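You operate a simulated robot arm through the tools that you are given. There is no shell and no other tool. Be economical: measure what you need, move in short steps, check, and stop when the job is done.

You run a simulated two-armed robot. Do the job below in one go: nothing can be reset, and whatever is moved stays where it is left.

## Task
Carry the jornavel carton with both arms and set it on the top of the rollers. Take the wide cream tub and leave it on top of the white saucer. Put the yellow hand sponge on the left end of the machine bench. Take the yellow warning sign and leave it on the belt past the gate. Take the paint tin marked "grey" from the middle part of the machine bench and put it on top of the cream mug box. Any order will do. Set down upright: wide cream tub, yellow warning sign, paint tin.

The check looks at the end state, three seconds after you hand in, the way a careful person would. Anything else that was tipped, shoved, dropped, spilled or broken makes it a failure.

## Robot
Two 6-joint arms with two-finger grippers on one trunk, on a base that drives. Base frame: it is fixed to the floor where the robot stands at the start and does not move with it; the origin is under the middle of the robot, x ahead of it, y to its left, z up; the surface under the hand at the start is at about z = 860. Readings come in mm, rad, newtons and seconds.
The left shoulder is at the start at [30, 178, 1063], the right one opposite. With the tool pointing down near the work surface each hand reaches from about 480 to 820 mm from the robot's upright axis, wherever it stands, measured 20 degrees to its own side. Places, roughly: belt past the gate [-5400, 4300, 800]; cream mug box [-4500, -500, 1000]; jornavel carton [750, 0, 1000]; left end of the machine bench [-4000, -500, 900]; paint tin [-4500, -500, 1000]; top of the rollers [200, 4100, 800]; white saucer (15x15x4 cm) [-8000, 5100, 800]; wide cream tub [-8250, 2750, 1000]; yellow hand sponge (6x10x4 cm) [-7500, -400, 900]; yellow warning sign [-5250, -500, 1000]. Payload 2.54 kg a hand.
The TCP of each hand is the grasp point between the finger pads, 30 mm short of the fingertips. In the tool frame z runs along the fingers and y along their closing line. The gripper opens to 116 mm. The gripper's body begins 95 mm behind the TCP.
Orientation is that of the tool frame in the base frame, as [roll, pitch, yaw] about the fixed x, y, z axes, in that order (R = Rz(yaw) Ry(pitch) Rx(roll)). With the fingers straight down and closing along the base's y, the tool's x points along the base's -x, its y along +y and its z along -z.

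## Interface
- The arms move only by the tool move_arm. It takes "left_deltas", "right_deltas" or both (then of equal length, played together; a hand with none holds still); each is a list of rows, each a list of 6 numbers: the shift along the tool's x, y, z in mm, then the turn, a rotation vector about the tool's x, y, z in rad. In form: [[dx, dy, dz, wx, wy, wz], ...]. A call has 1 to 8 rows; each row is the pose to reach, as a shift and turn from the pose commanded when the call began, along the tool's axes at that moment. "left_hand" and "right_hand" are, for a hand that has rows, the gripper command, from -1 (fully open) to 1 (shut), values between in proportion, set as the call begins (left out, the last holds). A row lasts 0.2 s, in which the tool goes at most 50 mm and 0.15 rad; a call with a longer step from one row to the next is refused whole, and so is a gripper value outside its range. A pose out of reach is approached as far as the arm can. The call stops where the force on the tool passes 40 N (or 10 N more than at its start, if that is more) or the arm is blocked; 0.2 s more then pass. The fingers move at their own pace (about 153 mm/s each) and stop on an object; they squeeze with about 27 N. The grip force told is the motor's: it shows also when the fingers shut on nothing. Time passes only in rows, and 0.2 s behind the last, so rows that repeat a pose let the fingers close. It gives the time, the measured TCP pose, the force on the tool (base axes), the opening and the grip force at its end, in the units of the frame above (readings bear some noise), with the torque about the TCP (base axes, N m) and any sound that the robot's microphone picked up.
- Cameras (640 x 400 px; columns grow to the right, rows downward): "scene" is now at [30, 10.7, 1774.9]; the picture's right is [0.12, -0.99, 0.00], its down [-0.84, -0.10, -0.54] and it looks along [0.54, 0.06, -0.84] (base axes); focal length 264 px, centre (320, 200). "left" rides on the left gripper at [69, 15, -122] in its tool frame; the picture's right is [-0.21, 0.98, 0.00], its down [-0.83, -0.18, -0.53] and it looks along [-0.52, -0.11, 0.85] (tool axes); focal length 251 px, centre (320, 200). "right" rides on the right gripper at [69, -15, -122] in its tool frame; the picture's right is [0.21, 0.98, 0.00], its down [-0.83, 0.18, -0.53] and it looks along [-0.52, 0.11, 0.85] (tool axes); focal length 251 px, centre (320, 200). There is no depth. A picture from a camera that has moved, and an enlarged one, comes with that camera's place and axes in the base frame and with its lens. The place of the scene camera against the robot may be out by one fixed shift of up to 12 mm in any direction.
- camera(camera): a new picture of that camera. It takes no simulated time.
- slide_trunk(by): slides the trunk up (or, below 0, down) by that many mm; the arms and the scene camera ride with it, the base frame stays. It gives what a move gives, with no picture.
- base_move(legs): drives the robot by 1 to 6 legs, each [ahead, left, turn to the left] in mm, mm and rad, along the robot's own axes; the way and the turn of a leg run together, so that a leg with both is an arc; at most 1500 mm and 3.142 rad a leg. The arms and the cameras ride along, it lands a little off, and it stops where it bumps. It gives what a move gives.
- pan_tilt(pan, tilt): turns the head with the scene camera to pan (to the left, within 2.496 rad either way) and tilt (down, from -0.506 to 1.204), counted from straight ahead of the robot. It gives what a move gives.
- enlarge(camera, box): a new picture of the part [left, top, right, bottom] of that camera's present view, enlarged. It takes no simulated time.
- sign_off(): hands the job in; it is judged then, once.

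Work in short steps. Places have to be worked out from the pictures, the camera data and where the tool is seen: move nearer, look again, correct. Check each grasp and each placing, and mend what went wrong. You have 165 turns and 122 pictures in all, those below and enlarged ones among them. Open the grippers and draw the arms clear of the work before you hand the job in, unless the task says otherwise; then end with one line.

The tools are called after ">>>" by a JSON object that holds its "op" and its "data". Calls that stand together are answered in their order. move_arm: Moves the arms, as the interface text tells. Its arguments: {"type":"object","properties":{"left_deltas":{"type":"array","items":{"type":"array","items":{"type":"number"}}},"left_hand":{"type":"number"},"right_deltas":{"type":"array","items":{"type":"array","items":{"type":"number"}}},"right_hand":{"type":"number"}},"required":[]} The other tools are called the same way: slide_trunk (by) slides the trunk up or down; base_move (legs) drives the base; pan_tilt (pan, tilt) turns the head that bears the scene camera; camera (camera) takes a picture; enlarge (camera, box) takes an enlarged picture of a part of a camera's view; sign_off () hands the job in.

At the start:

```text
time: 0.0
left_ee_pos: [430.1, 262.3, 1141.2]
left_tool_rot: [-3.139, 0.002, 3.138]
left_force: [0.4, -0.3, 0.8]
left_wrist_torque: [0.0, -0.02, 0.0]
left_gripper_width: 116.1
left_gripper_force: 0.1
right_ee_pos: [417.5, -101.6, 1182.1]
right_tool_rot: [3.141, -0.001, -3.142]
right_force: [0.2, 0.0, -0.2]
right_wrist_torque: [-0.02, 0.02, -0.01]
right_gripper_width: 116.0
right_gripper_force: 0.0
trunk travel left (down, up): [-275.0, 265.0]
robot x, y, heading: [2.0, -1.0, 0.002]
head pan, tilt: [0.117, 1.002]
```

scene: 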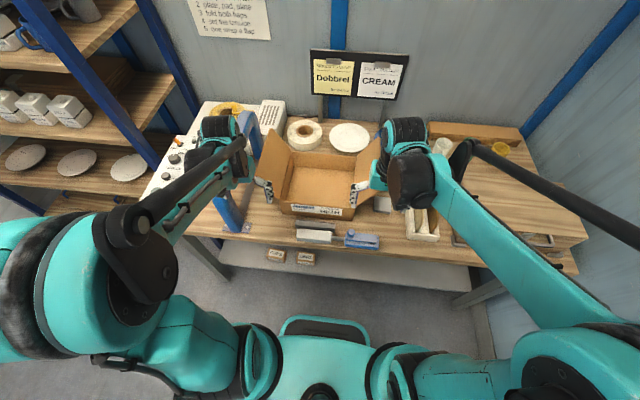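
right: 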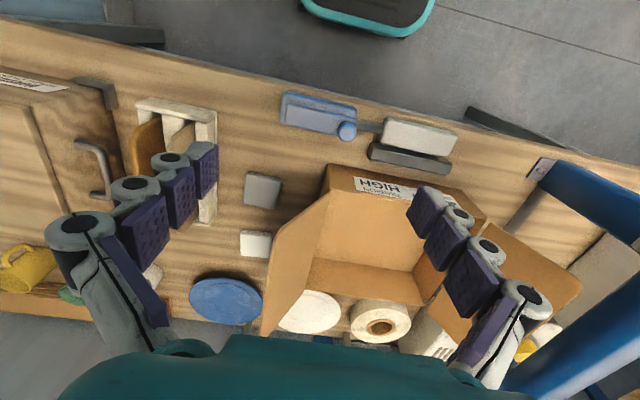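
left: 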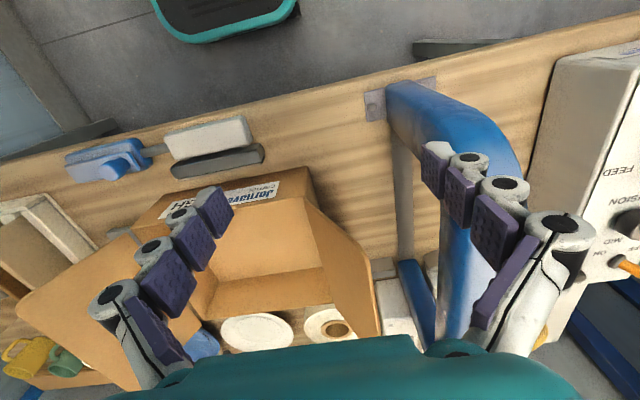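

The carton is open ahead of me with its side flaps out. I look at it closer before planning the two-arm grasp.

>>> {"op": "enlarge", "data": {"camera": "scene", "box": [200, 80, 460, 260]}}

>>> {"op": "pan_tilt", "data": {"pan": 0.0, "tilt": 0.75}}

>>> {"op": "camera", "data": {"camera": "scene"}}

```text
2.22 times, centred on (330, 170) of scene
camera zoom: at [30.0, 10.7, 1774.9], right [0.12, -0.99, 0.0], down [-0.84, -0.1, -0.54], along [0.54, 0.06, -0.84], focal length 587 px, centre (298, 267)
```

zoom: 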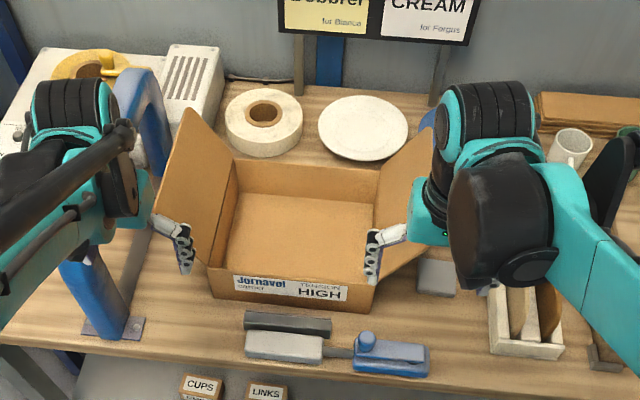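

```text
time: 0.8
left_ee_pos: [430.3, 262.8, 1139.6]
left_tool_rot: [-3.139, 0.002, 3.139]
left_force: [-1.0, -0.1, 0.5]
left_wrist_torque: [0.01, -0.02, 0.01]
left_gripper_width: 115.9
left_gripper_force: 0.1
right_ee_pos: [416.9, -101.5, 1182.8]
right_tool_rot: [-3.141, 0.0, 3.141]
right_force: [-0.2, 0.6, -0.1]
right_wrist_torque: [-0.04, 0.0, 0.04]
right_gripper_width: 116.0
right_gripper_force: 0.0
trunk travel left (down, up): [-275.0, 265.0]
robot x, y, heading: [-2.6, -0.0, -0.002]
head pan, tilt: [0.0, 0.75]
```

```text
117 pictures are left
camera scene: at [43.8, 2.7, 1794.1], right [0.0, -1.0, 0.0], down [-0.68, 0.0, -0.73], along [0.73, 0.0, -0.68], focal length 264 px, centre (320, 200)
```

scene: 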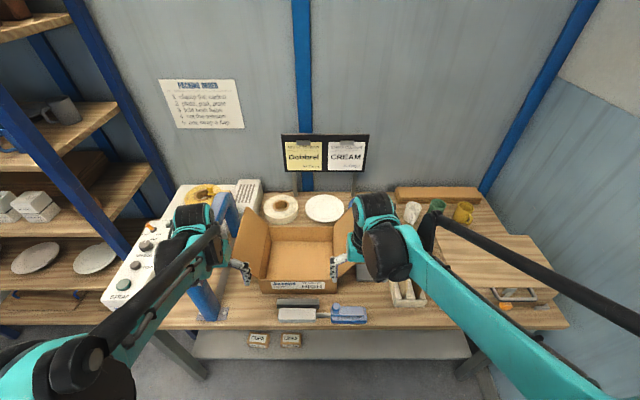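

I judge the carton to be about x 535–785, y −57…216, z 860–960, with side flaps rising to about 1070. Plan: left hand pinches the front wall and right hand the back wall, diagonally; first I turn both hands 90° at height.

>>> {"op": "move_arm", "data": {"left_deltas": [[-6, -14, 0, 0, 0, -0.15], [-12, -28, 0, 0, 0, -0.3], [-18, -42, 0, 0, 0, -0.45], [-24, -56, 0, 0, 0, -0.6], [-30, -70, 0, 0, 0, -0.75], [-36, -84, 0, 0, 0, -0.9], [-42, -98, 0, 0, 0, -1.05], [-50, -112, 0, 0, 0, -1.2]], "right_deltas": [[-23, 6, 0, 0, 0, 0.15], [-46, 12, 0, 0, 0, 0.3], [-69, 18, 0, 0, 0, 0.45], [-92, 24, 0, 0, 0, 0.6], [-115, 30, 0, 0, 0, 0.75], [-138, 36, 0, 0, 0, 0.9], [-161, 42, 0, 0, 0, 1.05], [-183, 50, 0, 0, 0, 1.2]], "left_hand": 0, "right_hand": 0}}

```text
time: 2.6
left_ee_pos: [482.3, 151.2, 1139.8]
left_tool_rot: [-3.14, -0.001, -1.939]
left_force: [0.8, 0.7, 0.1]
left_wrist_torque: [-0.02, 0.04, 0.01]
left_gripper_width: 57.7
left_gripper_force: 0.0
right_ee_pos: [602.1, -52.9, 1180.9]
right_tool_rot: [-3.141, -0.001, 1.938]
right_force: [1.1, 0.1, 0.2]
right_wrist_torque: [0.0, 0.04, -0.03]
right_gripper_width: 58.0
right_gripper_force: 0.1
trunk travel left (down, up): [-275.0, 265.0]
robot x, y, heading: [-0.7, 1.9, -0.002]
head pan, tilt: [0.0, 0.75]
```

Hands turned as planned; I finish the turn and bring them above the walls, then look.

>>> {"op": "move_arm", "data": {"left_deltas": [[-4, -10, 0, 0, 0, -0.1], [-8, -20, 0, 0, 0, -0.2], [-12, -30, 0, 0, 0, -0.3], [-19, -49, 0, 0, 0, -0.37], [-19, -49, 0, 0, 0, -0.37]], "right_deltas": [[-2, 40, 0, 0, 0, 0.1], [-3, 80, 0, 0, 0, 0.2], [-4, 120, 0, 0, 0, 0.3], [-6, 160, 0, 0, 0, 0.37], [-7, 193, 0, 0, 0, 0.37]]}}

>>> {"op": "camera", "data": {"camera": "scene"}}

>>> {"op": "camera", "data": {"camera": "right"}}

>>> {"op": "camera", "data": {"camera": "left"}}

```text
time: 3.8
left_ee_pos: [529.7, 151.1, 1143.5]
left_tool_rot: [-3.138, 0.0, -1.573]
left_force: [-0.5, 0.0, 0.2]
left_wrist_torque: [-0.03, -0.03, 0.02]
left_gripper_width: 58.0
left_gripper_force: 0.0
right_ee_pos: [754.4, 4.3, 1176.3]
right_tool_rot: [-3.141, -0.001, 1.57]
right_force: [-0.1, 0.1, 0.8]
right_wrist_torque: [0.0, -0.06, 0.01]
right_gripper_width: 58.1
right_gripper_force: 0.1
right hand out of reach, approached as far as the arm can: row 5
trunk travel left (down, up): [-275.0, 265.0]
robot x, y, heading: [-2.8, 0.6, 0.003]
head pan, tilt: [0.0, 0.75]
```

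```text
116 pictures are left
camera scene: at [41.1, 2.6, 1794.3], right [0.0, -1.0, 0.0], down [-0.68, 0.0, -0.73], along [0.73, 0.0, -0.68], focal length 264 px, centre (320, 200)
```

scene: 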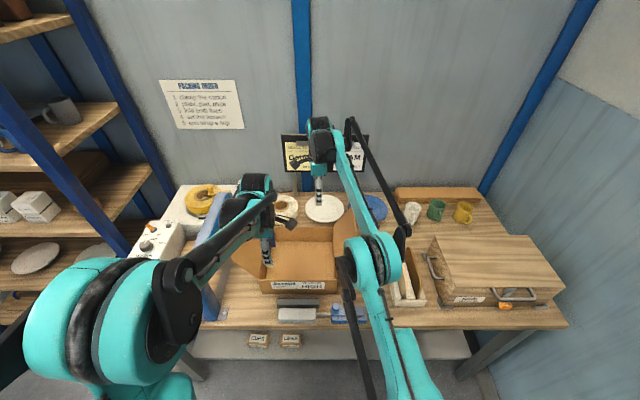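

```text
115 pictures are left
camera right: at [738.0, 72.2, 1298.0], right [0.98, 0.21, 0.0], down [0.18, -0.83, 0.53], along [0.12, -0.52, -0.85], focal length 251 px, centre (320, 200)
```

right: 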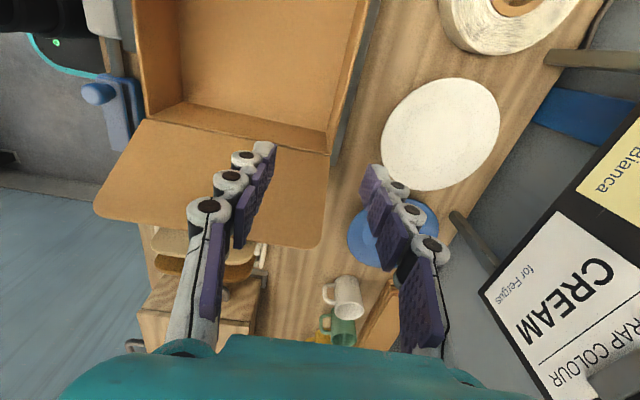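

```text
114 pictures are left
camera left: at [516.0, 82.2, 1265.5], right [-0.98, 0.22, 0.0], down [0.18, 0.83, 0.53], along [0.12, 0.52, -0.85], focal length 251 px, centre (320, 200)
```

left: 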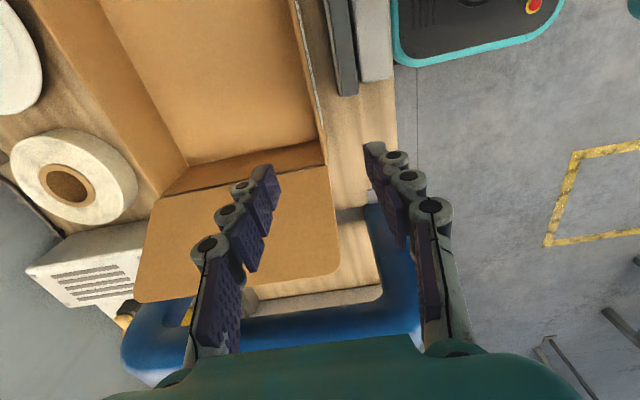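

Corner fixes from both hand cameras agree (front wall x≈538, back wall x≈783, top z≈960, y −57…215). The right hand is short of the back wall, so I drive 45 mm ahead.

>>> {"op": "base_move", "data": {"legs": [[45, 0, 0]]}}

```text
time: 4.7
left_ee_pos: [579.1, 150.0, 1140.3]
left_tool_rot: [-3.14, -0.002, -1.57]
left_force: [0.2, 0.3, 0.1]
left_wrist_torque: [0.0, 0.02, 0.01]
left_gripper_width: 58.1
left_gripper_force: 0.1
right_ee_pos: [803.1, 3.7, 1173.3]
right_tool_rot: [-3.14, 0.001, 1.57]
right_force: [1.3, -0.3, -1.0]
right_wrist_torque: [0.01, 0.06, 0.0]
right_gripper_width: 58.1
right_gripper_force: 0.1
trunk travel left (down, up): [-275.0, 265.0]
robot x, y, heading: [47.2, -0.9, 0.001]
head pan, tilt: [0.0, 0.75]
```

Both hands ride along. I align left over the front wall and right over the back wall and come down part way to see the reading.

>>> {"op": "move_arm", "data": {"left_deltas": [[0, 20, 20, 0, 0, 0], [0, 41, 60, 0, 0, 0], [0, 41, 100, 0, 0, 0], [0, 41, 100, 0, 0, 0]], "right_deltas": [[-12, -10, 20, 0, 0, 0], [-24, -20, 60, 0, 0, 0], [-24, -20, 100, 0, 0, 0], [-24, -20, 130, 0, 0, 0]]}}

>>> {"op": "camera", "data": {"camera": "right"}}

>>> {"op": "camera", "data": {"camera": "left"}}

```text
time: 5.7
left_ee_pos: [539.1, 148.2, 1042.1]
left_tool_rot: [-3.141, -0.001, -1.573]
left_force: [0.0, -0.1, 0.3]
left_wrist_torque: [-0.01, -0.03, -0.01]
left_gripper_width: 58.2
left_gripper_force: 0.0
right_ee_pos: [782.5, -22.7, 1045.1]
right_tool_rot: [-3.141, 0.002, 1.57]
right_force: [0.2, 0.1, -1.0]
right_wrist_torque: [0.01, 0.01, 0.01]
right_gripper_width: 57.9
right_gripper_force: 0.1
trunk travel left (down, up): [-275.0, 265.0]
robot x, y, heading: [46.4, -2.1, -0.001]
head pan, tilt: [0.0, 0.75]
```

```text
113 pictures are left
camera right: at [765.5, 47.2, 1167.1], right [0.98, 0.21, 0.0], down [0.18, -0.83, 0.53], along [0.11, -0.52, -0.85], focal length 251 px, centre (320, 200)
```

right: 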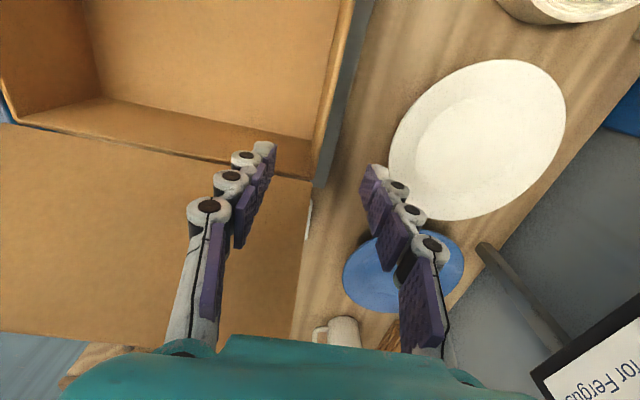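

```text
112 pictures are left
camera left: at [523.2, 80.6, 1165.2], right [-0.98, 0.22, 0.0], down [0.18, 0.83, 0.53], along [0.12, 0.52, -0.85], focal length 251 px, centre (320, 200)
```

left: 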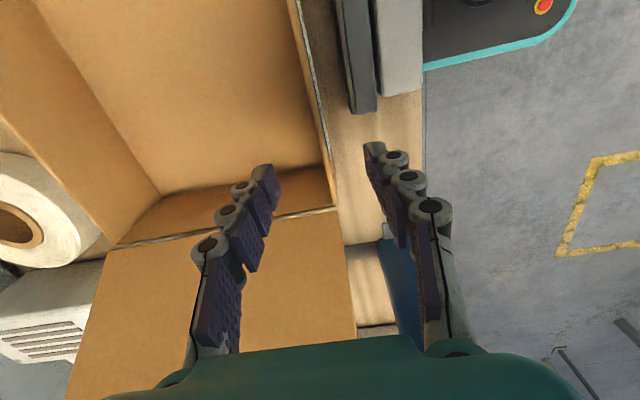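

Corners check again (front-left [540, 220], back-right [781, −60]). A dark tool lies just ahead of the front wall up to y≈150, so I shift the left hand to y≈173, narrow the fingers and come down to z≈940.

>>> {"op": "move_arm", "data": {"left_deltas": [[-24, 1, 0, 0, 0, 0], [-24, 1, 35, 0, 0, 0], [-24, 1, 70, 0, 0, 0], [-24, 1, 102, 0, 0, 0], [-24, 1, 102, 0, 0, 0]], "right_deltas": [[0, 0, 10, 0, 0, 0], [0, 0, 40, 0, 0, 0], [0, 0, 70, 0, 0, 0], [0, 0, 105, 0, 0, 0], [0, 0, 105, 0, 0, 0]], "left_hand": 0.3, "right_hand": 0.2}}

>>> {"op": "camera", "data": {"camera": "right"}}

>>> {"op": "camera", "data": {"camera": "left"}}

```text
time: 6.9
left_ee_pos: [536.2, 173.6, 941.0]
left_tool_rot: [-3.137, -0.003, -1.572]
left_force: [0.1, 0.1, 0.2]
left_wrist_torque: [0.02, -0.05, 0.02]
left_gripper_width: 40.5
left_gripper_force: 0.1
right_ee_pos: [781.5, -20.8, 938.7]
right_tool_rot: [3.142, 0.0, 1.572]
right_force: [-1.1, 0.2, 0.0]
right_wrist_torque: [0.01, -0.02, 0.03]
right_gripper_width: 46.5
right_gripper_force: 0.0
trunk travel left (down, up): [-275.0, 265.0]
robot x, y, heading: [43.7, 2.5, 0.001]
head pan, tilt: [0.0, 0.75]
```

```text
111 pictures are left
camera right: at [764.9, 47.4, 1061.1], right [0.98, 0.21, 0.0], down [0.18, -0.83, 0.53], along [0.12, -0.52, -0.85], focal length 251 px, centre (320, 200)
```

right: 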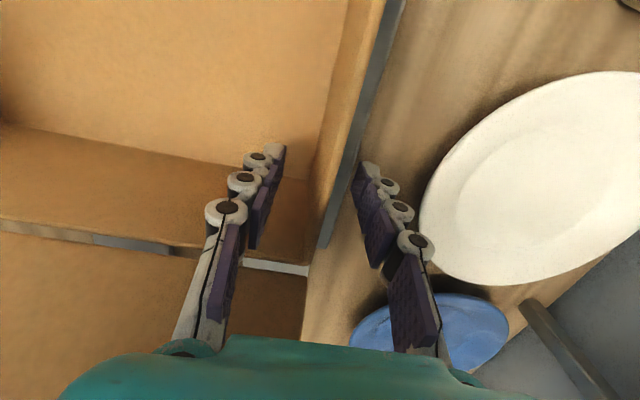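

```text
110 pictures are left
camera left: at [520.6, 105.6, 1063.6], right [-0.98, 0.22, 0.0], down [0.18, 0.83, 0.53], along [0.12, 0.52, -0.85], focal length 251 px, centre (320, 200)
```

left: 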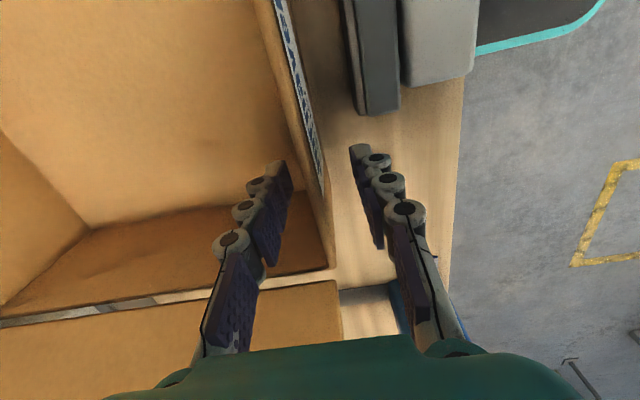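

Both walls are between the fingers. I close both grippers.

>>> {"op": "move_arm", "data": {"left_deltas": [[0, 0, 0, 0, 0, 0], [0, 0, 0, 0, 0, 0], [0, 0, 0, 0, 0, 0]], "right_deltas": [[0, 0, 0, 0, 0, 0], [0, 0, 0, 0, 0, 0], [0, 0, 0, 0, 0, 0]], "left_hand": 1, "right_hand": 1}}

>>> {"op": "slide_trunk", "data": {"by": 60}}

>>> {"op": "camera", "data": {"camera": "scene"}}

```text
time: 7.7
left_ee_pos: [537.7, 174.1, 941.0]
left_tool_rot: [-3.138, -0.002, -1.574]
left_force: [1.5, -0.7, 0.2]
left_wrist_torque: [-0.06, -0.06, 0.08]
left_gripper_width: 5.7
left_gripper_force: 27.0
right_ee_pos: [782.6, -20.2, 939.7]
right_tool_rot: [-3.141, 0.0, 1.571]
right_force: [-1.1, 1.8, -0.1]
right_wrist_torque: [0.0, 0.07, -0.01]
right_gripper_width: 5.8
right_gripper_force: 26.7
trunk travel left (down, up): [-275.0, 265.0]
robot x, y, heading: [42.6, -0.7, -0.003]
head pan, tilt: [0.0, 0.75]
```

```text
time: 8.7
left_ee_pos: [538.2, 173.6, 1000.0]
left_tool_rot: [-3.138, -0.002, -1.575]
left_force: [2.6, -2.3, -1.0]
left_wrist_torque: [-0.07, -0.07, 0.07]
left_gripper_width: 5.9
left_gripper_force: 27.0
right_ee_pos: [784.1, -20.2, 998.0]
right_tool_rot: [3.139, 0.001, 1.57]
right_force: [-3.7, 2.4, -0.9]
right_wrist_torque: [0.09, 0.1, -0.04]
right_gripper_width: 5.8
right_gripper_force: 27.2
trunk travel left (down, up): [-335.0, 205.0]
robot x, y, heading: [47.2, -1.6, -0.002]
head pan, tilt: [0.0, 0.75]
```

```text
109 pictures are left
camera scene: at [89.7, 2.7, 1854.0], right [0.0, -1.0, 0.0], down [-0.68, 0.0, -0.73], along [0.73, 0.0, -0.68], focal length 264 px, centre (320, 200)
```

scene: 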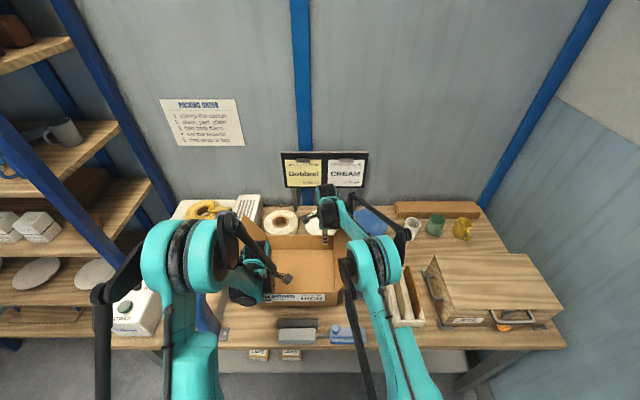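

The carton is up on both hands. I lift 90 more, back off 700 mm, and look left toward the rollers.

>>> {"op": "slide_trunk", "data": {"by": 90}}

>>> {"op": "base_move", "data": {"legs": [[-400, 0, 0], [-400, 0, 0]]}}

>>> {"op": "pan_tilt", "data": {"pan": 1.5, "tilt": 0.35}}

>>> {"op": "camera", "data": {"camera": "scene"}}

```text
time: 9.9
left_ee_pos: [538.6, 175.1, 1089.5]
left_tool_rot: [-3.141, -0.003, -1.572]
left_force: [3.8, -3.2, -2.0]
left_wrist_torque: [-0.12, -0.11, 0.1]
left_gripper_width: 6.1
left_gripper_force: 27.2
right_ee_pos: [782.5, -19.6, 1088.5]
right_tool_rot: [3.14, 0.0, 1.57]
right_force: [-4.5, 3.8, -0.2]
right_wrist_torque: [0.11, 0.15, 0.03]
right_gripper_width: 6.2
right_gripper_force: 27.1
trunk travel left (down, up): [-425.0, 115.0]
robot x, y, heading: [48.4, 4.4, -0.001]
head pan, tilt: [0.0, 0.75]
```

```text
time: 14.2
left_ee_pos: [-178.2, 177.9, 1083.3]
left_tool_rot: [3.132, 0.001, -1.555]
left_force: [0.7, -0.7, -2.1]
left_wrist_torque: [-0.14, -0.04, 0.15]
left_gripper_width: 5.8
left_gripper_force: 27.0
right_ee_pos: [69.6, -12.8, 1079.1]
right_tool_rot: [-3.132, -0.001, 1.59]
right_force: [-0.9, -0.5, -1.6]
right_wrist_torque: [0.15, 0.01, -0.02]
right_gripper_width: 5.8
right_gripper_force: 26.8
trunk travel left (down, up): [-425.0, 115.0]
robot x, y, heading: [-680.9, -5.4, 0.016]
head pan, tilt: [0.0, 0.75]
stopped in leg 2: the robot was blocked; the commanded pose is now the measured one
```

```text
time: 15.8
left_ee_pos: [-177.1, 177.4, 1081.4]
left_tool_rot: [3.128, 0.001, -1.56]
left_force: [1.8, 0.0, -1.1]
left_wrist_torque: [-0.02, -0.03, 0.1]
left_gripper_width: 5.8
left_gripper_force: 27.0
right_ee_pos: [70.6, -13.4, 1076.8]
right_tool_rot: [-3.126, 0.001, 1.585]
right_force: [-0.8, 0.7, -0.1]
right_wrist_torque: [0.02, 0.02, 0.02]
right_gripper_width: 5.9
right_gripper_force: 27.0
trunk travel left (down, up): [-425.0, 115.0]
robot x, y, heading: [-681.7, -5.9, 0.022]
head pan, tilt: [1.499, 0.351]
```

```text
108 pictures are left
camera scene: at [-686.5, 90.9, 1979.8], right [1.0, -0.06, -0.02], down [-0.03, -0.34, -0.94], along [0.05, 0.94, -0.35], focal length 264 px, centre (320, 200)
```

scene: 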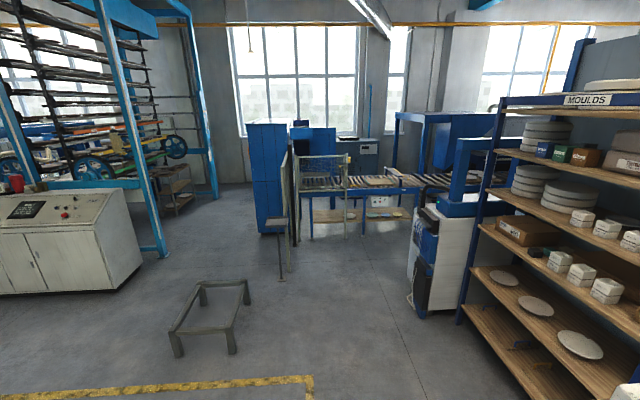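

I bumped into something behind at x≈−680. I look behind before moving on.

>>> {"op": "pan_tilt", "data": {"pan": 2.45, "tilt": 0.6}}

>>> {"op": "camera", "data": {"camera": "scene"}}

>>> {"op": "pan_tilt", "data": {"pan": -2.45, "tilt": 0.6}}

>>> {"op": "camera", "data": {"camera": "scene"}}

```text
time: 17.0
left_ee_pos: [-176.5, 176.3, 1083.2]
left_tool_rot: [3.128, 0.002, -1.558]
left_force: [0.3, 0.7, -1.1]
left_wrist_torque: [-0.1, -0.04, 0.15]
left_gripper_width: 5.8
left_gripper_force: 27.1
right_ee_pos: [71.5, -13.2, 1077.0]
right_tool_rot: [-3.126, -0.001, 1.588]
right_force: [-1.2, 1.1, -1.2]
right_wrist_torque: [0.0, 0.02, 0.04]
right_gripper_width: 6.2
right_gripper_force: 27.4
trunk travel left (down, up): [-425.0, 115.0]
robot x, y, heading: [-681.0, -5.1, 0.014]
head pan, tilt: [2.45, 0.6]
```

```text
107 pictures are left
camera scene: at [-761.3, 53.1, 1958.5], right [0.63, 0.78, -0.01], down [0.43, -0.35, -0.83], along [-0.65, 0.52, -0.55], focal length 264 px, centre (320, 200)
```

scene: 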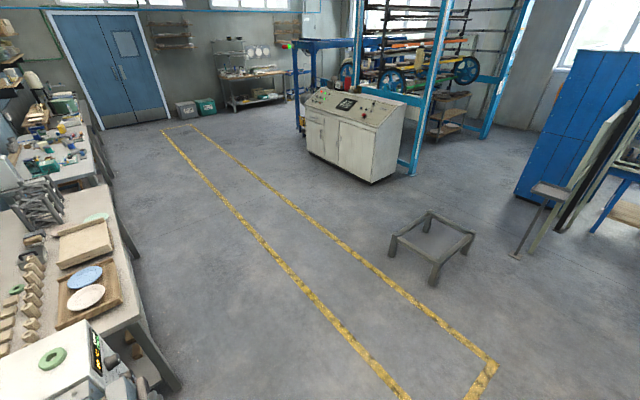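

```text
time: 20.9
left_ee_pos: [-177.4, 177.9, 1082.2]
left_tool_rot: [3.13, -0.001, -1.557]
left_force: [0.4, 0.2, -2.3]
left_wrist_torque: [-0.11, -0.06, 0.1]
left_gripper_width: 5.8
left_gripper_force: 26.8
right_ee_pos: [70.6, -12.2, 1076.6]
right_tool_rot: [-3.125, 0.0, 1.586]
right_force: [-0.9, -0.5, -1.4]
right_wrist_torque: [0.07, 0.01, 0.02]
right_gripper_width: 6.0
right_gripper_force: 26.6
trunk travel left (down, up): [-425.0, 115.0]
robot x, y, heading: [-679.7, -7.5, 0.018]
head pan, tilt: [-2.45, 0.6]
```

```text
106 pictures are left
camera scene: at [-760.2, -59.6, 1958.4], right [-0.65, 0.76, 0.01], down [0.42, 0.37, -0.83], along [-0.64, -0.54, -0.55], focal length 264 px, centre (320, 200)
```

scene: 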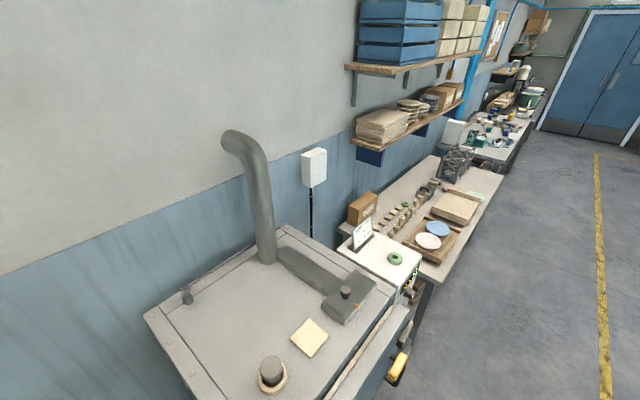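

Only the heavy machine at the back right stopped me; nothing there looks disturbed. I go forward-left, turn to face the rollers (+y), and drive up to y≈1600 at about x −350 (small stand is at x<−1300, shelf at x>650).

>>> {"op": "base_move", "data": {"legs": [[200, 300, 0], [0, 0, 1.55], [1300, -150, 0]]}}

>>> {"op": "pan_tilt", "data": {"pan": 0, "tilt": 0.5}}

>>> {"op": "camera", "data": {"camera": "scene"}}

```text
time: 33.2
left_ee_pos: [-535.8, 2099.1, 1089.7]
left_tool_rot: [-3.139, 0.0, 0.008]
left_force: [-0.2, 1.3, -1.3]
left_wrist_torque: [0.03, -0.01, 0.14]
left_gripper_width: 5.7
left_gripper_force: 27.4
right_ee_pos: [-344.2, 2346.8, 1088.5]
right_tool_rot: [3.141, -0.001, -3.129]
right_force: [-0.2, -1.3, -1.9]
right_wrist_torque: [-0.01, -0.01, 0.04]
right_gripper_width: 6.0
right_gripper_force: 27.0
trunk travel left (down, up): [-425.0, 115.0]
robot x, y, heading: [-355.8, 1609.5, 1.584]
head pan, tilt: [-2.45, 0.6]
```

```text
time: 35.4
left_ee_pos: [-537.3, 2099.8, 1090.5]
left_tool_rot: [-3.14, 0.001, 0.01]
left_force: [-0.8, 0.4, -2.3]
left_wrist_torque: [0.03, -0.02, 0.11]
left_gripper_width: 6.0
left_gripper_force: 26.5
right_ee_pos: [-344.1, 2347.3, 1088.1]
right_tool_rot: [3.141, 0.001, -3.128]
right_force: [0.4, 0.0, -1.6]
right_wrist_torque: [0.01, -0.01, 0.03]
right_gripper_width: 5.8
right_gripper_force: 27.1
trunk travel left (down, up): [-425.0, 115.0]
robot x, y, heading: [-355.7, 1610.5, 1.58]
head pan, tilt: [0.0, 0.499]
```

```text
105 pictures are left
camera scene: at [-367.2, 1673.6, 1966.1], right [1.0, 0.01, 0.0], down [0.01, -0.48, -0.88], along [-0.01, 0.88, -0.48], focal length 264 px, centre (320, 200)
```

scene: 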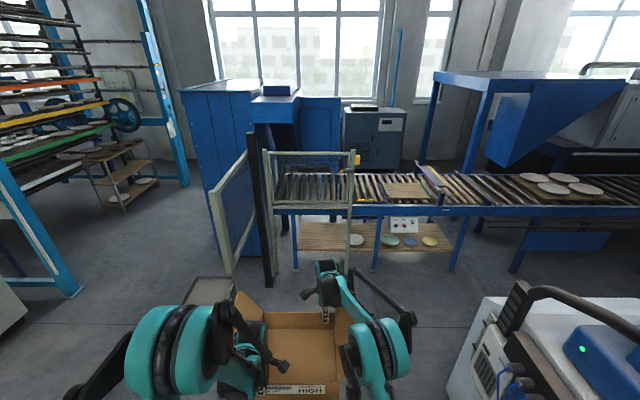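

The rollers are ahead, with a gate on the left part and a board on the right part. I enlarge that area.

>>> {"op": "enlarge", "data": {"camera": "scene", "box": [200, 120, 480, 295]}}

```text
2.29 times, centred on (340, 208) of scene
camera zoom: at [-367.2, 1673.6, 1966.1], right [1.0, 0.01, 0.0], down [0.01, -0.48, -0.88], along [-0.01, 0.88, -0.48], focal length 604 px, centre (274, 183)
```

zoom: 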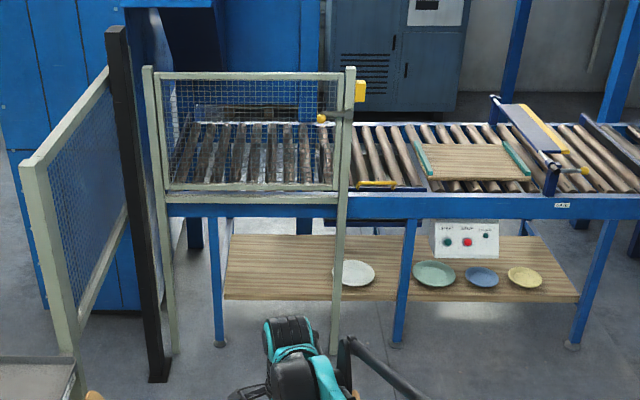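

The rollers' front rail is at y≈3730; a mesh fence at y≈3700 covers x −830…−110, and a board lies at x≈240–650. I drive closer to x≈−150, y≈2750 and look down on the free gap.

>>> {"op": "base_move", "data": {"legs": [[1150, -210, 0]]}}

>>> {"op": "pan_tilt", "data": {"pan": -0.2, "tilt": 0.65}}

>>> {"op": "camera", "data": {"camera": "scene"}}

>>> {"op": "enlarge", "data": {"camera": "scene", "box": [200, 60, 480, 235]}}

```text
time: 41.4
left_ee_pos: [-346.0, 3253.1, 1089.5]
left_tool_rot: [-3.14, 0.0, 0.012]
left_force: [-0.1, 1.1, -3.0]
left_wrist_torque: [0.0, -0.04, 0.12]
left_gripper_width: 6.2
left_gripper_force: 27.0
right_ee_pos: [-153.8, 3502.2, 1088.0]
right_tool_rot: [-3.142, 0.001, -3.127]
right_force: [0.1, 0.2, -1.1]
right_wrist_torque: [-0.03, 0.02, 0.0]
right_gripper_width: 5.9
right_gripper_force: 26.7
trunk travel left (down, up): [-425.0, 115.0]
robot x, y, heading: [-159.8, 2765.0, 1.585]
head pan, tilt: [0.0, 0.499]
```

```text
time: 42.1
left_ee_pos: [-345.1, 3254.9, 1090.0]
left_tool_rot: [-3.139, -0.001, 0.012]
left_force: [-0.7, 1.8, -2.0]
left_wrist_torque: [0.03, 0.04, 0.14]
left_gripper_width: 6.0
left_gripper_force: 26.4
right_ee_pos: [-153.9, 3501.9, 1087.8]
right_tool_rot: [3.14, -0.002, -3.127]
right_force: [0.1, -0.8, -1.5]
right_wrist_torque: [-0.04, -0.02, 0.0]
right_gripper_width: 6.1
right_gripper_force: 26.8
trunk travel left (down, up): [-425.0, 115.0]
robot x, y, heading: [-163.0, 2764.7, 1.583]
head pan, tilt: [-0.201, 0.649]
```

```text
103 pictures are left
camera scene: at [-156.0, 2822.7, 1952.8], right [0.98, -0.18, 0.0], down [-0.11, -0.59, -0.8], along [0.15, 0.78, -0.6], focal length 264 px, centre (320, 200)
```

scene: 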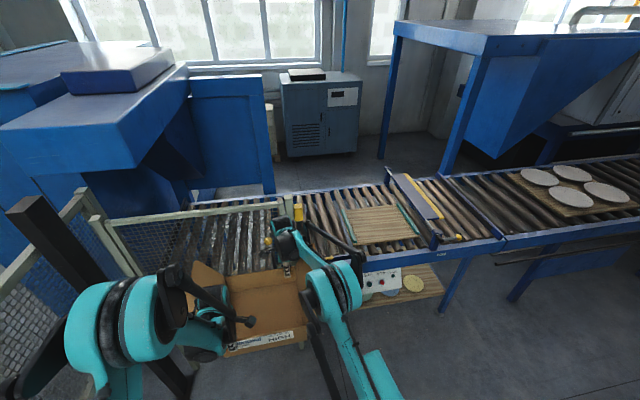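

```text
2.29 times, centred on (340, 148) of scene
camera zoom: at [-156.0, 2822.7, 1952.8], right [0.98, -0.18, 0.0], down [-0.11, -0.59, -0.8], along [0.15, 0.78, -0.6], focal length 604 px, centre (274, 320)
```

zoom: 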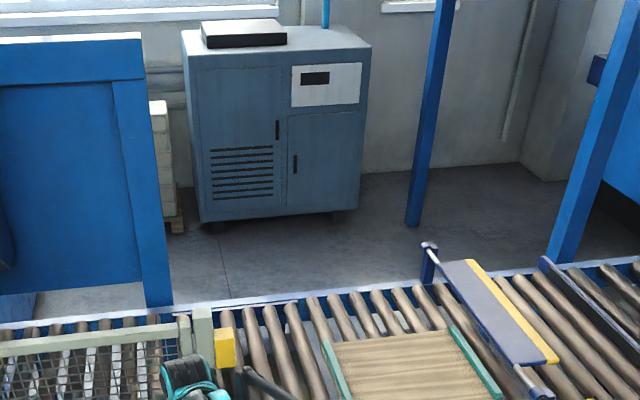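

The free roller stretch is x≈−100…250, so the carton goes in from the right of the fence post at height, then left, then down. First I check the white cabinet on my right-rear before strafing.

>>> {"op": "pan_tilt", "data": {"pan": -1.7, "tilt": 0.8}}

>>> {"op": "camera", "data": {"camera": "scene"}}

```text
time: 43.7
left_ee_pos: [-347.2, 3254.2, 1089.4]
left_tool_rot: [-3.139, 0.0, 0.013]
left_force: [0.9, 0.5, -2.3]
left_wrist_torque: [-0.01, -0.02, 0.11]
left_gripper_width: 5.8
left_gripper_force: 26.9
right_ee_pos: [-154.3, 3502.2, 1088.4]
right_tool_rot: [3.141, 0.0, -3.126]
right_force: [0.4, -1.5, -0.9]
right_wrist_torque: [-0.02, 0.02, -0.02]
right_gripper_width: 6.1
right_gripper_force: 27.3
trunk travel left (down, up): [-425.0, 115.0]
robot x, y, heading: [-162.2, 2763.6, 1.59]
head pan, tilt: [-1.7, 0.799]
```

```text
101 pictures are left
camera scene: at [-91.7, 2728.2, 1940.2], right [-0.11, -0.99, 0.0], down [-0.71, 0.08, -0.7], along [0.69, -0.08, -0.72], focal length 264 px, centre (320, 200)
```

scene: 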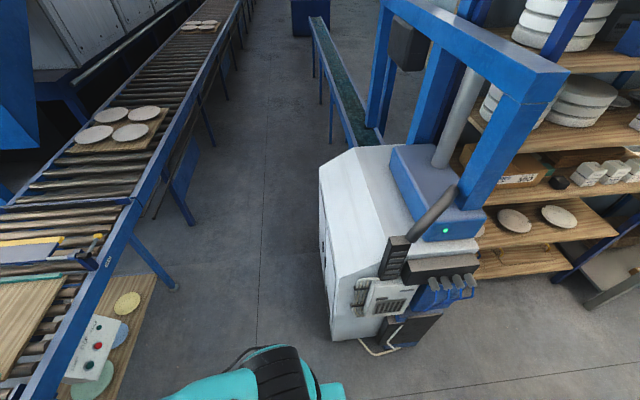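

The cabinet occupies x>430, y<2560. I strafe right 300, then forward-right to x≈310, which keeps me clear of it, and look down at the gap again.

>>> {"op": "base_move", "data": {"legs": [[0, -300, -0.015], [120, -180, 0]]}}

>>> {"op": "pan_tilt", "data": {"pan": 0.25, "tilt": 0.7}}

>>> {"op": "camera", "data": {"camera": "scene"}}

```text
time: 46.7
left_ee_pos: [72.9, 3347.1, 1088.8]
left_tool_rot: [3.137, 0.001, -0.075]
left_force: [1.7, 1.6, -1.8]
left_wrist_torque: [-0.04, -0.03, 0.15]
left_gripper_width: 5.9
left_gripper_force: 27.3
right_ee_pos: [284.8, 3578.4, 1086.1]
right_tool_rot: [3.14, 0.0, 3.07]
right_force: [-0.1, -0.4, -2.1]
right_wrist_torque: [-0.08, 0.06, 0.04]
right_gripper_width: 6.0
right_gripper_force: 27.0
trunk travel left (down, up): [-425.0, 115.0]
robot x, y, heading: [213.9, 2840.3, 1.496]
head pan, tilt: [-1.7, 0.799]
stopped in leg 2: the robot was blocked; the commanded pose is now the measured one
```

```text
time: 48.6
left_ee_pos: [73.7, 3344.8, 1089.6]
left_tool_rot: [-3.141, 0.003, -0.076]
left_force: [0.3, 0.8, -1.5]
left_wrist_torque: [0.04, -0.01, 0.2]
left_gripper_width: 5.8
left_gripper_force: 26.8
right_ee_pos: [285.7, 3574.4, 1088.5]
right_tool_rot: [3.137, 0.0, 3.07]
right_force: [1.0, -1.1, -0.4]
right_wrist_torque: [-0.04, 0.0, 0.1]
right_gripper_width: 6.2
right_gripper_force: 27.4
trunk travel left (down, up): [-425.0, 115.0]
robot x, y, heading: [211.4, 2840.5, 1.495]
head pan, tilt: [0.25, 0.7]
```

```text
100 pictures are left
camera scene: at [185.3, 2897.6, 1948.4], right [0.99, 0.17, 0.0], down [0.11, -0.63, -0.76], along [-0.13, 0.75, -0.64], focal length 264 px, centre (320, 200)
```

scene: 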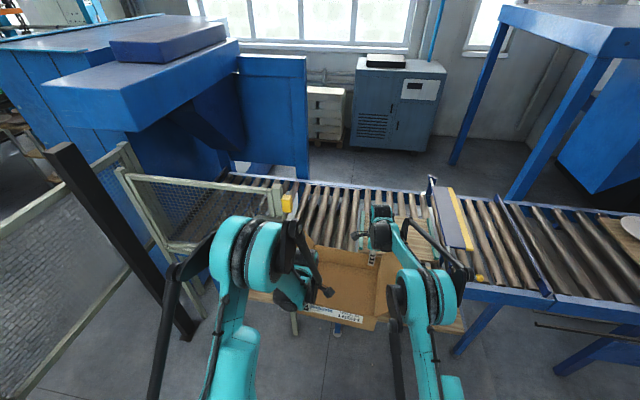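

I nudged the cabinet's side (heavy, still standing as before, I'll verify later) with carton now centred at x≈180, y≈3460. I enlarge to see the gap and the fence latch.

>>> {"op": "enlarge", "data": {"camera": "scene", "box": [210, 160, 450, 310]}}

```text
2.67 times, centred on (330, 235) of scene
camera zoom: at [185.3, 2897.6, 1948.4], right [0.99, 0.17, 0.0], down [0.11, -0.63, -0.76], along [-0.13, 0.75, -0.64], focal length 704 px, centre (293, 107)
```

zoom: 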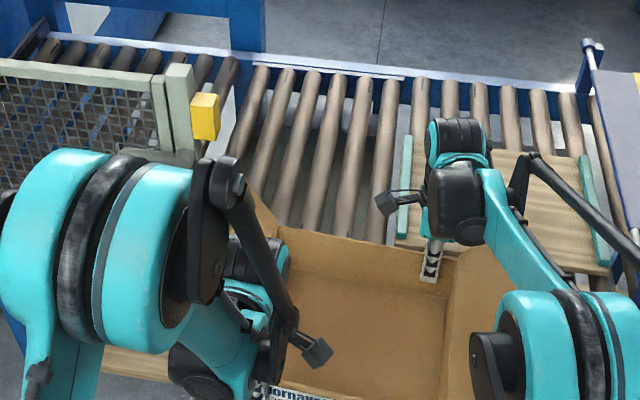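

The board's left edge is at x≈237. Something yellow on the front rail near x≈0–100 is hidden by the carton, so I back off slightly left to see it.

>>> {"op": "base_move", "data": {"legs": [[0, 80, 0.08], [-250, 0, 0]]}}

>>> {"op": "enlarge", "data": {"camera": "scene", "box": [220, 140, 460, 290]}}

```text
time: 51.1
left_ee_pos: [-42.6, 3089.5, 1090.8]
left_tool_rot: [3.141, 0.001, 0.001]
left_force: [-0.2, 0.9, -1.0]
left_wrist_torque: [0.02, 0.01, 0.24]
left_gripper_width: 6.2
left_gripper_force: 26.8
right_ee_pos: [151.3, 3336.0, 1090.0]
right_tool_rot: [3.139, -0.001, -3.137]
right_force: [0.9, -0.8, -1.3]
right_wrist_torque: [-0.06, 0.01, 0.08]
right_gripper_width: 5.7
right_gripper_force: 26.7
trunk travel left (down, up): [-425.0, 115.0]
robot x, y, heading: [131.5, 2598.7, 1.566]
head pan, tilt: [0.25, 0.7]
```

```text
2.67 times, centred on (340, 215) of scene
camera zoom: at [103.3, 2654.3, 1948.4], right [0.97, 0.25, 0.0], down [0.16, -0.62, -0.76], along [-0.19, 0.74, -0.64], focal length 704 px, centre (267, 160)
```

zoom: 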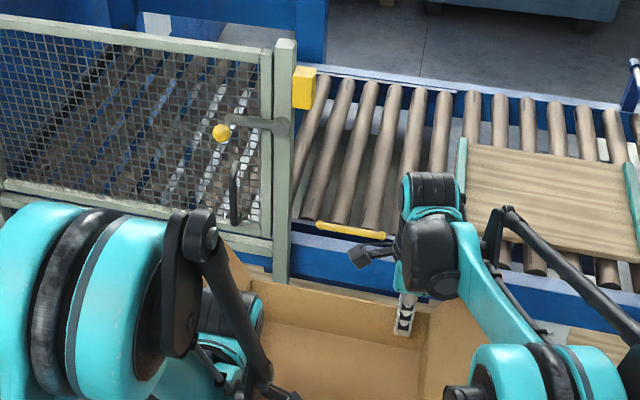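

The yellow strip sits at the front rail (y≈3768), so the carton's front should land at y≥3810, between fence post (x≈−70) and board (x≈237). I advance, step right, then go forward in stages at the raised height.

>>> {"op": "base_move", "data": {"legs": [[310, 0, 0.005], [0, -130, 0], [300, 0, 0]]}}

>>> {"op": "camera", "data": {"camera": "scene"}}

```text
time: 55.7
left_ee_pos: [88.4, 3698.8, 1089.7]
left_tool_rot: [3.141, 0.002, 0.0]
left_force: [-0.5, 1.2, -1.2]
left_wrist_torque: [0.0, 0.03, 0.21]
left_gripper_width: 5.8
left_gripper_force: 26.9
right_ee_pos: [281.2, 3945.1, 1088.6]
right_tool_rot: [3.139, 0.002, -3.135]
right_force: [-0.1, -0.9, -1.7]
right_wrist_torque: [-0.01, 0.0, 0.09]
right_gripper_width: 5.8
right_gripper_force: 27.1
trunk travel left (down, up): [-425.0, 115.0]
robot x, y, heading: [259.9, 3210.0, 1.572]
head pan, tilt: [0.25, 0.7]
```

```text
97 pictures are left
camera scene: at [234.1, 3263.0, 1948.4], right [0.97, 0.25, 0.0], down [0.16, -0.62, -0.76], along [-0.19, 0.74, -0.64], focal length 264 px, centre (320, 200)
```

scene: 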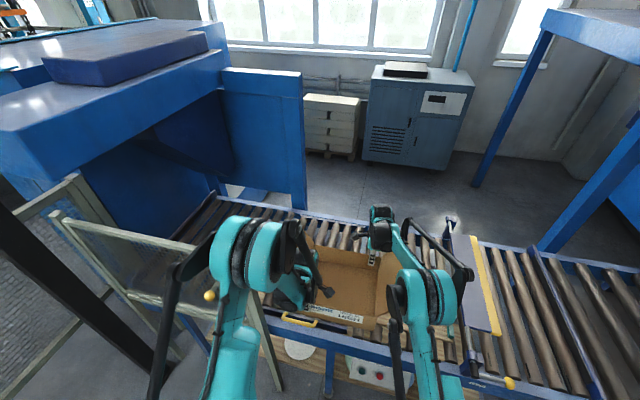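

Clear so far; the carton is over the rollers. I go 125 forward, then 100 left.

>>> {"op": "base_move", "data": {"legs": [[125, 0, 0]]}}

>>> {"op": "base_move", "data": {"legs": [[0, 95, 0]]}}

>>> {"op": "pan_tilt", "data": {"pan": 0.35, "tilt": 0.95}}

>>> {"op": "camera", "data": {"camera": "scene"}}

>>> {"op": "camera", "data": {"camera": "right"}}

```text
time: 57.0
left_ee_pos: [87.3, 3822.5, 1088.7]
left_tool_rot: [3.139, 0.004, 0.003]
left_force: [-1.4, 0.6, -0.6]
left_wrist_torque: [-0.02, 0.08, 0.2]
left_gripper_width: 6.3
left_gripper_force: 27.3
right_ee_pos: [279.1, 4069.3, 1089.2]
right_tool_rot: [3.135, 0.0, -3.135]
right_force: [0.1, -0.9, -1.1]
right_wrist_torque: [-0.03, -0.08, 0.06]
right_gripper_width: 5.9
right_gripper_force: 27.1
trunk travel left (down, up): [-425.0, 115.0]
robot x, y, heading: [265.6, 3332.7, 1.573]
head pan, tilt: [0.25, 0.7]
```

```text
time: 58.1
left_ee_pos: [-6.9, 3823.8, 1090.9]
left_tool_rot: [3.14, 0.001, 0.001]
left_force: [-1.7, 0.6, -1.7]
left_wrist_torque: [0.01, 0.01, 0.2]
left_gripper_width: 5.7
left_gripper_force: 27.2
right_ee_pos: [187.6, 4069.7, 1089.4]
right_tool_rot: [3.14, 0.0, -3.135]
right_force: [-0.7, -0.6, -1.5]
right_wrist_torque: [-0.01, -0.09, 0.07]
right_gripper_width: 6.2
right_gripper_force: 26.5
trunk travel left (down, up): [-425.0, 115.0]
robot x, y, heading: [172.4, 3331.1, 1.571]
head pan, tilt: [0.25, 0.7]
```

```text
time: 58.9
left_ee_pos: [-6.8, 3822.4, 1090.2]
left_tool_rot: [3.14, 0.002, 0.003]
left_force: [0.2, 0.9, -2.3]
left_wrist_torque: [0.08, 0.06, 0.19]
left_gripper_width: 5.8
left_gripper_force: 26.8
right_ee_pos: [187.1, 4069.8, 1086.9]
right_tool_rot: [3.138, 0.0, -3.136]
right_force: [0.4, -0.7, -2.0]
right_wrist_torque: [-0.06, -0.06, 0.04]
right_gripper_width: 5.9
right_gripper_force: 26.7
trunk travel left (down, up): [-425.0, 115.0]
robot x, y, heading: [168.3, 3330.6, 1.567]
head pan, tilt: [0.351, 0.949]
```

```text
96 pictures are left
camera scene: at [136.2, 3373.6, 1928.6], right [0.94, 0.34, 0.0], down [0.28, -0.76, -0.58], along [-0.2, 0.55, -0.81], focal length 264 px, centre (320, 200)
```

scene: 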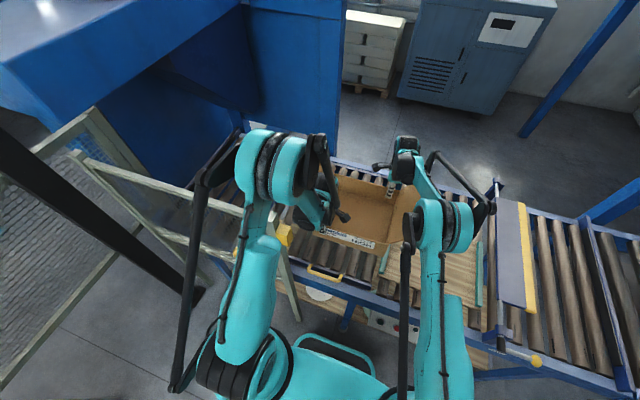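

```text
95 pictures are left
camera right: at [116.8, 4053.3, 1210.9], right [-0.22, 0.98, 0.0], down [0.82, 0.19, 0.53], along [0.52, 0.12, -0.85], focal length 251 px, centre (320, 200)
```

right: 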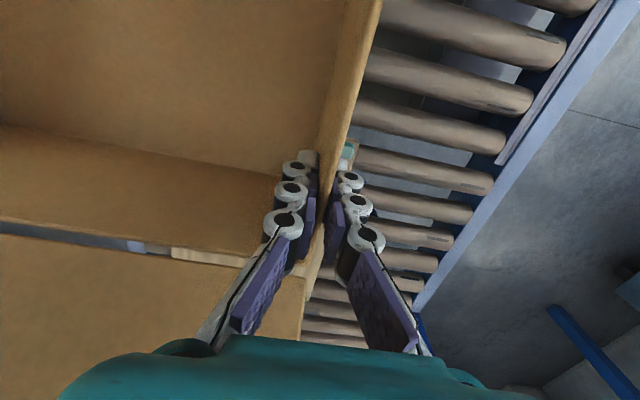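

Board edge measured again at x≈240; carton's right side is at about 224, so I shift 14 left for margin, then lower both hands together 150 mm.

>>> {"op": "base_move", "data": {"legs": [[0, 16, 0]]}}

>>> {"op": "move_arm", "data": {"left_deltas": [[0, 0, 25, 0, 0, 0], [0, 0, 50, 0, 0, 0], [0, 0, 75, 0, 0, 0], [0, 0, 100, 0, 0, 0], [0, 0, 125, 0, 0, 0], [0, 0, 150, 0, 0, 0]], "right_deltas": [[0, 0, 25, 0, 0, 0], [0, 0, 50, 0, 0, 0], [0, 0, 75, 0, 0, 0], [0, 0, 100, 0, 0, 0], [0, 0, 125, 0, 0, 0], [0, 0, 150, 0, 0, 0]]}}

>>> {"op": "camera", "data": {"camera": "scene"}}

>>> {"op": "camera", "data": {"camera": "right"}}

```text
time: 59.6
left_ee_pos: [-18.4, 3822.7, 1090.2]
left_tool_rot: [-3.141, 0.003, 0.001]
left_force: [-0.3, 1.4, -1.2]
left_wrist_torque: [-0.01, 0.16, 0.17]
left_gripper_width: 5.8
left_gripper_force: 27.5
right_ee_pos: [174.3, 4069.7, 1089.0]
right_tool_rot: [3.14, -0.001, -3.137]
right_force: [-0.2, -1.3, -1.4]
right_wrist_torque: [-0.05, -0.08, 0.09]
right_gripper_width: 6.4
right_gripper_force: 27.2
trunk travel left (down, up): [-425.0, 115.0]
robot x, y, heading: [155.3, 3331.3, 1.572]
head pan, tilt: [0.351, 0.949]
```

```text
time: 60.7
left_ee_pos: [-21.5, 3834.8, 996.2]
left_tool_rot: [3.125, 0.009, 0.0]
left_force: [3.2, -5.5, -5.0]
left_wrist_torque: [-0.12, 0.51, -0.69]
left_gripper_width: 5.8
left_gripper_force: 27.5
left hand out of reach, approached as far as the arm can: row 4, 5
right_ee_pos: [182.0, 4072.4, 988.2]
right_tool_rot: [3.13, 0.004, 3.138]
right_force: [-0.8, 5.6, 1.9]
right_wrist_torque: [-0.81, 0.46, -0.67]
right_gripper_width: 6.0
right_gripper_force: 27.0
right hand out of reach, approached as far as the arm can: row 5
trunk travel left (down, up): [-425.0, 115.0]
robot x, y, heading: [155.1, 3332.9, 1.57]
head pan, tilt: [0.351, 0.949]
stopped in row 5 (left hand): the force on the tool passed its limit at 47 N (the readings are from after the stop); the commanded pose is now the measured one
```

```text
94 pictures are left
camera scene: at [123.4, 3375.0, 1928.4], right [0.94, 0.34, 0.0], down [0.28, -0.76, -0.58], along [-0.2, 0.55, -0.81], focal length 264 px, centre (320, 200)
```

scene: 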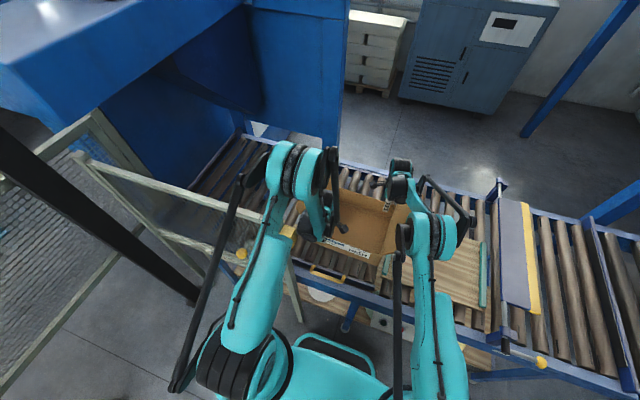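

```text
93 pictures are left
camera right: at [110.4, 4055.0, 1109.7], right [-0.21, 0.98, 0.01], down [0.82, 0.17, 0.54], along [0.53, 0.12, -0.84], focal length 251 px, centre (320, 200)
```

right: 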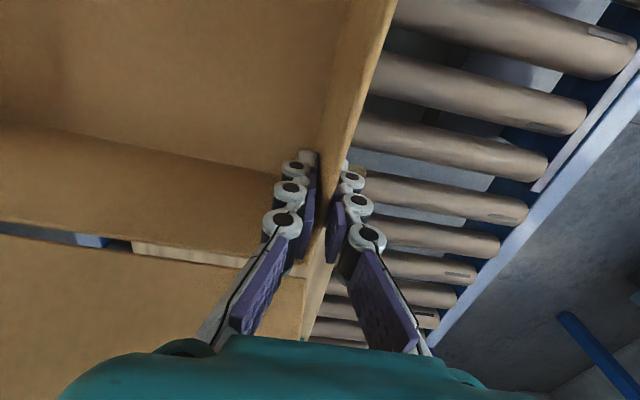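

The left arm hit its reach limit, not an obstacle; hands are now at z≈990 and readings are calm. I use the trunk to lower instead, 70 mm first.

>>> {"op": "slide_trunk", "data": {"by": -70}}

>>> {"op": "enlarge", "data": {"camera": "scene", "box": [180, 120, 500, 320]}}

>>> {"op": "camera", "data": {"camera": "right"}}

```text
time: 61.8
left_ee_pos: [-23.8, 3833.9, 927.6]
left_tool_rot: [3.13, 0.01, 0.005]
left_force: [1.0, -4.4, -4.3]
left_wrist_torque: [-0.13, 0.23, -0.6]
left_gripper_width: 6.1
left_gripper_force: 27.1
right_ee_pos: [180.2, 4069.5, 919.0]
right_tool_rot: [3.129, 0.004, 3.138]
right_force: [-0.4, 4.6, 2.6]
right_wrist_torque: [-0.69, 0.51, -0.61]
right_gripper_width: 6.1
right_gripper_force: 27.5
trunk travel left (down, up): [-355.0, 185.0]
robot x, y, heading: [155.7, 3330.4, 1.569]
head pan, tilt: [0.351, 0.949]
```

```text
2.00 times, centred on (340, 220) of scene
camera zoom: at [121.8, 3372.7, 1858.7], right [0.94, 0.34, 0.0], down [0.28, -0.76, -0.58], along [-0.2, 0.55, -0.81], focal length 528 px, centre (280, 160)
```

zoom: 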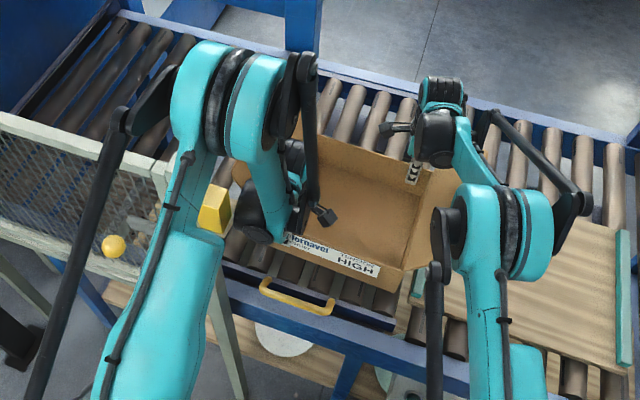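

```text
91 pictures are left
camera right: at [108.8, 4053.4, 1040.5], right [-0.21, 0.98, 0.01], down [0.82, 0.17, 0.54], along [0.53, 0.12, -0.84], focal length 251 px, centre (320, 200)
```

right: 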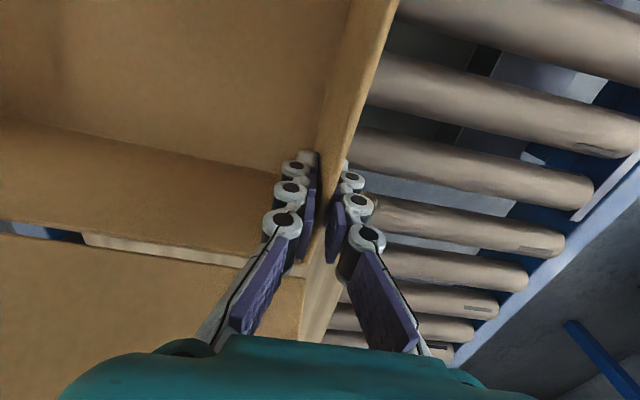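

All clear; carton bottom is roughly at z 840. I lower on in small steps, watching the force.

>>> {"op": "slide_trunk", "data": {"by": -25}}

>>> {"op": "slide_trunk", "data": {"by": -8}}

```text
time: 62.5
left_ee_pos: [-25.0, 3833.8, 902.8]
left_tool_rot: [3.129, 0.008, 0.003]
left_force: [0.1, -6.0, -5.9]
left_wrist_torque: [-0.12, 0.1, -0.61]
left_gripper_width: 6.1
left_gripper_force: 26.8
right_ee_pos: [180.4, 4070.4, 894.3]
right_tool_rot: [3.129, 0.005, 3.139]
right_force: [0.3, 6.7, 2.3]
right_wrist_torque: [-0.67, 0.5, -0.63]
right_gripper_width: 6.1
right_gripper_force: 27.0
trunk travel left (down, up): [-330.0, 210.0]
robot x, y, heading: [156.1, 3331.9, 1.569]
head pan, tilt: [0.351, 0.949]
```

```text
time: 63.1
left_ee_pos: [-24.6, 3833.9, 893.6]
left_tool_rot: [3.129, 0.008, 0.003]
left_force: [-0.2, -7.1, -4.4]
left_wrist_torque: [-0.16, 0.19, -0.58]
left_gripper_width: 6.1
left_gripper_force: 26.7
right_ee_pos: [180.2, 4071.1, 885.6]
right_tool_rot: [3.129, 0.005, 3.137]
right_force: [1.0, 5.7, 1.4]
right_wrist_torque: [-0.64, 0.44, -0.64]
right_gripper_width: 5.6
right_gripper_force: 26.8
trunk travel left (down, up): [-322.0, 218.0]
robot x, y, heading: [154.5, 3329.3, 1.567]
head pan, tilt: [0.351, 0.949]
```

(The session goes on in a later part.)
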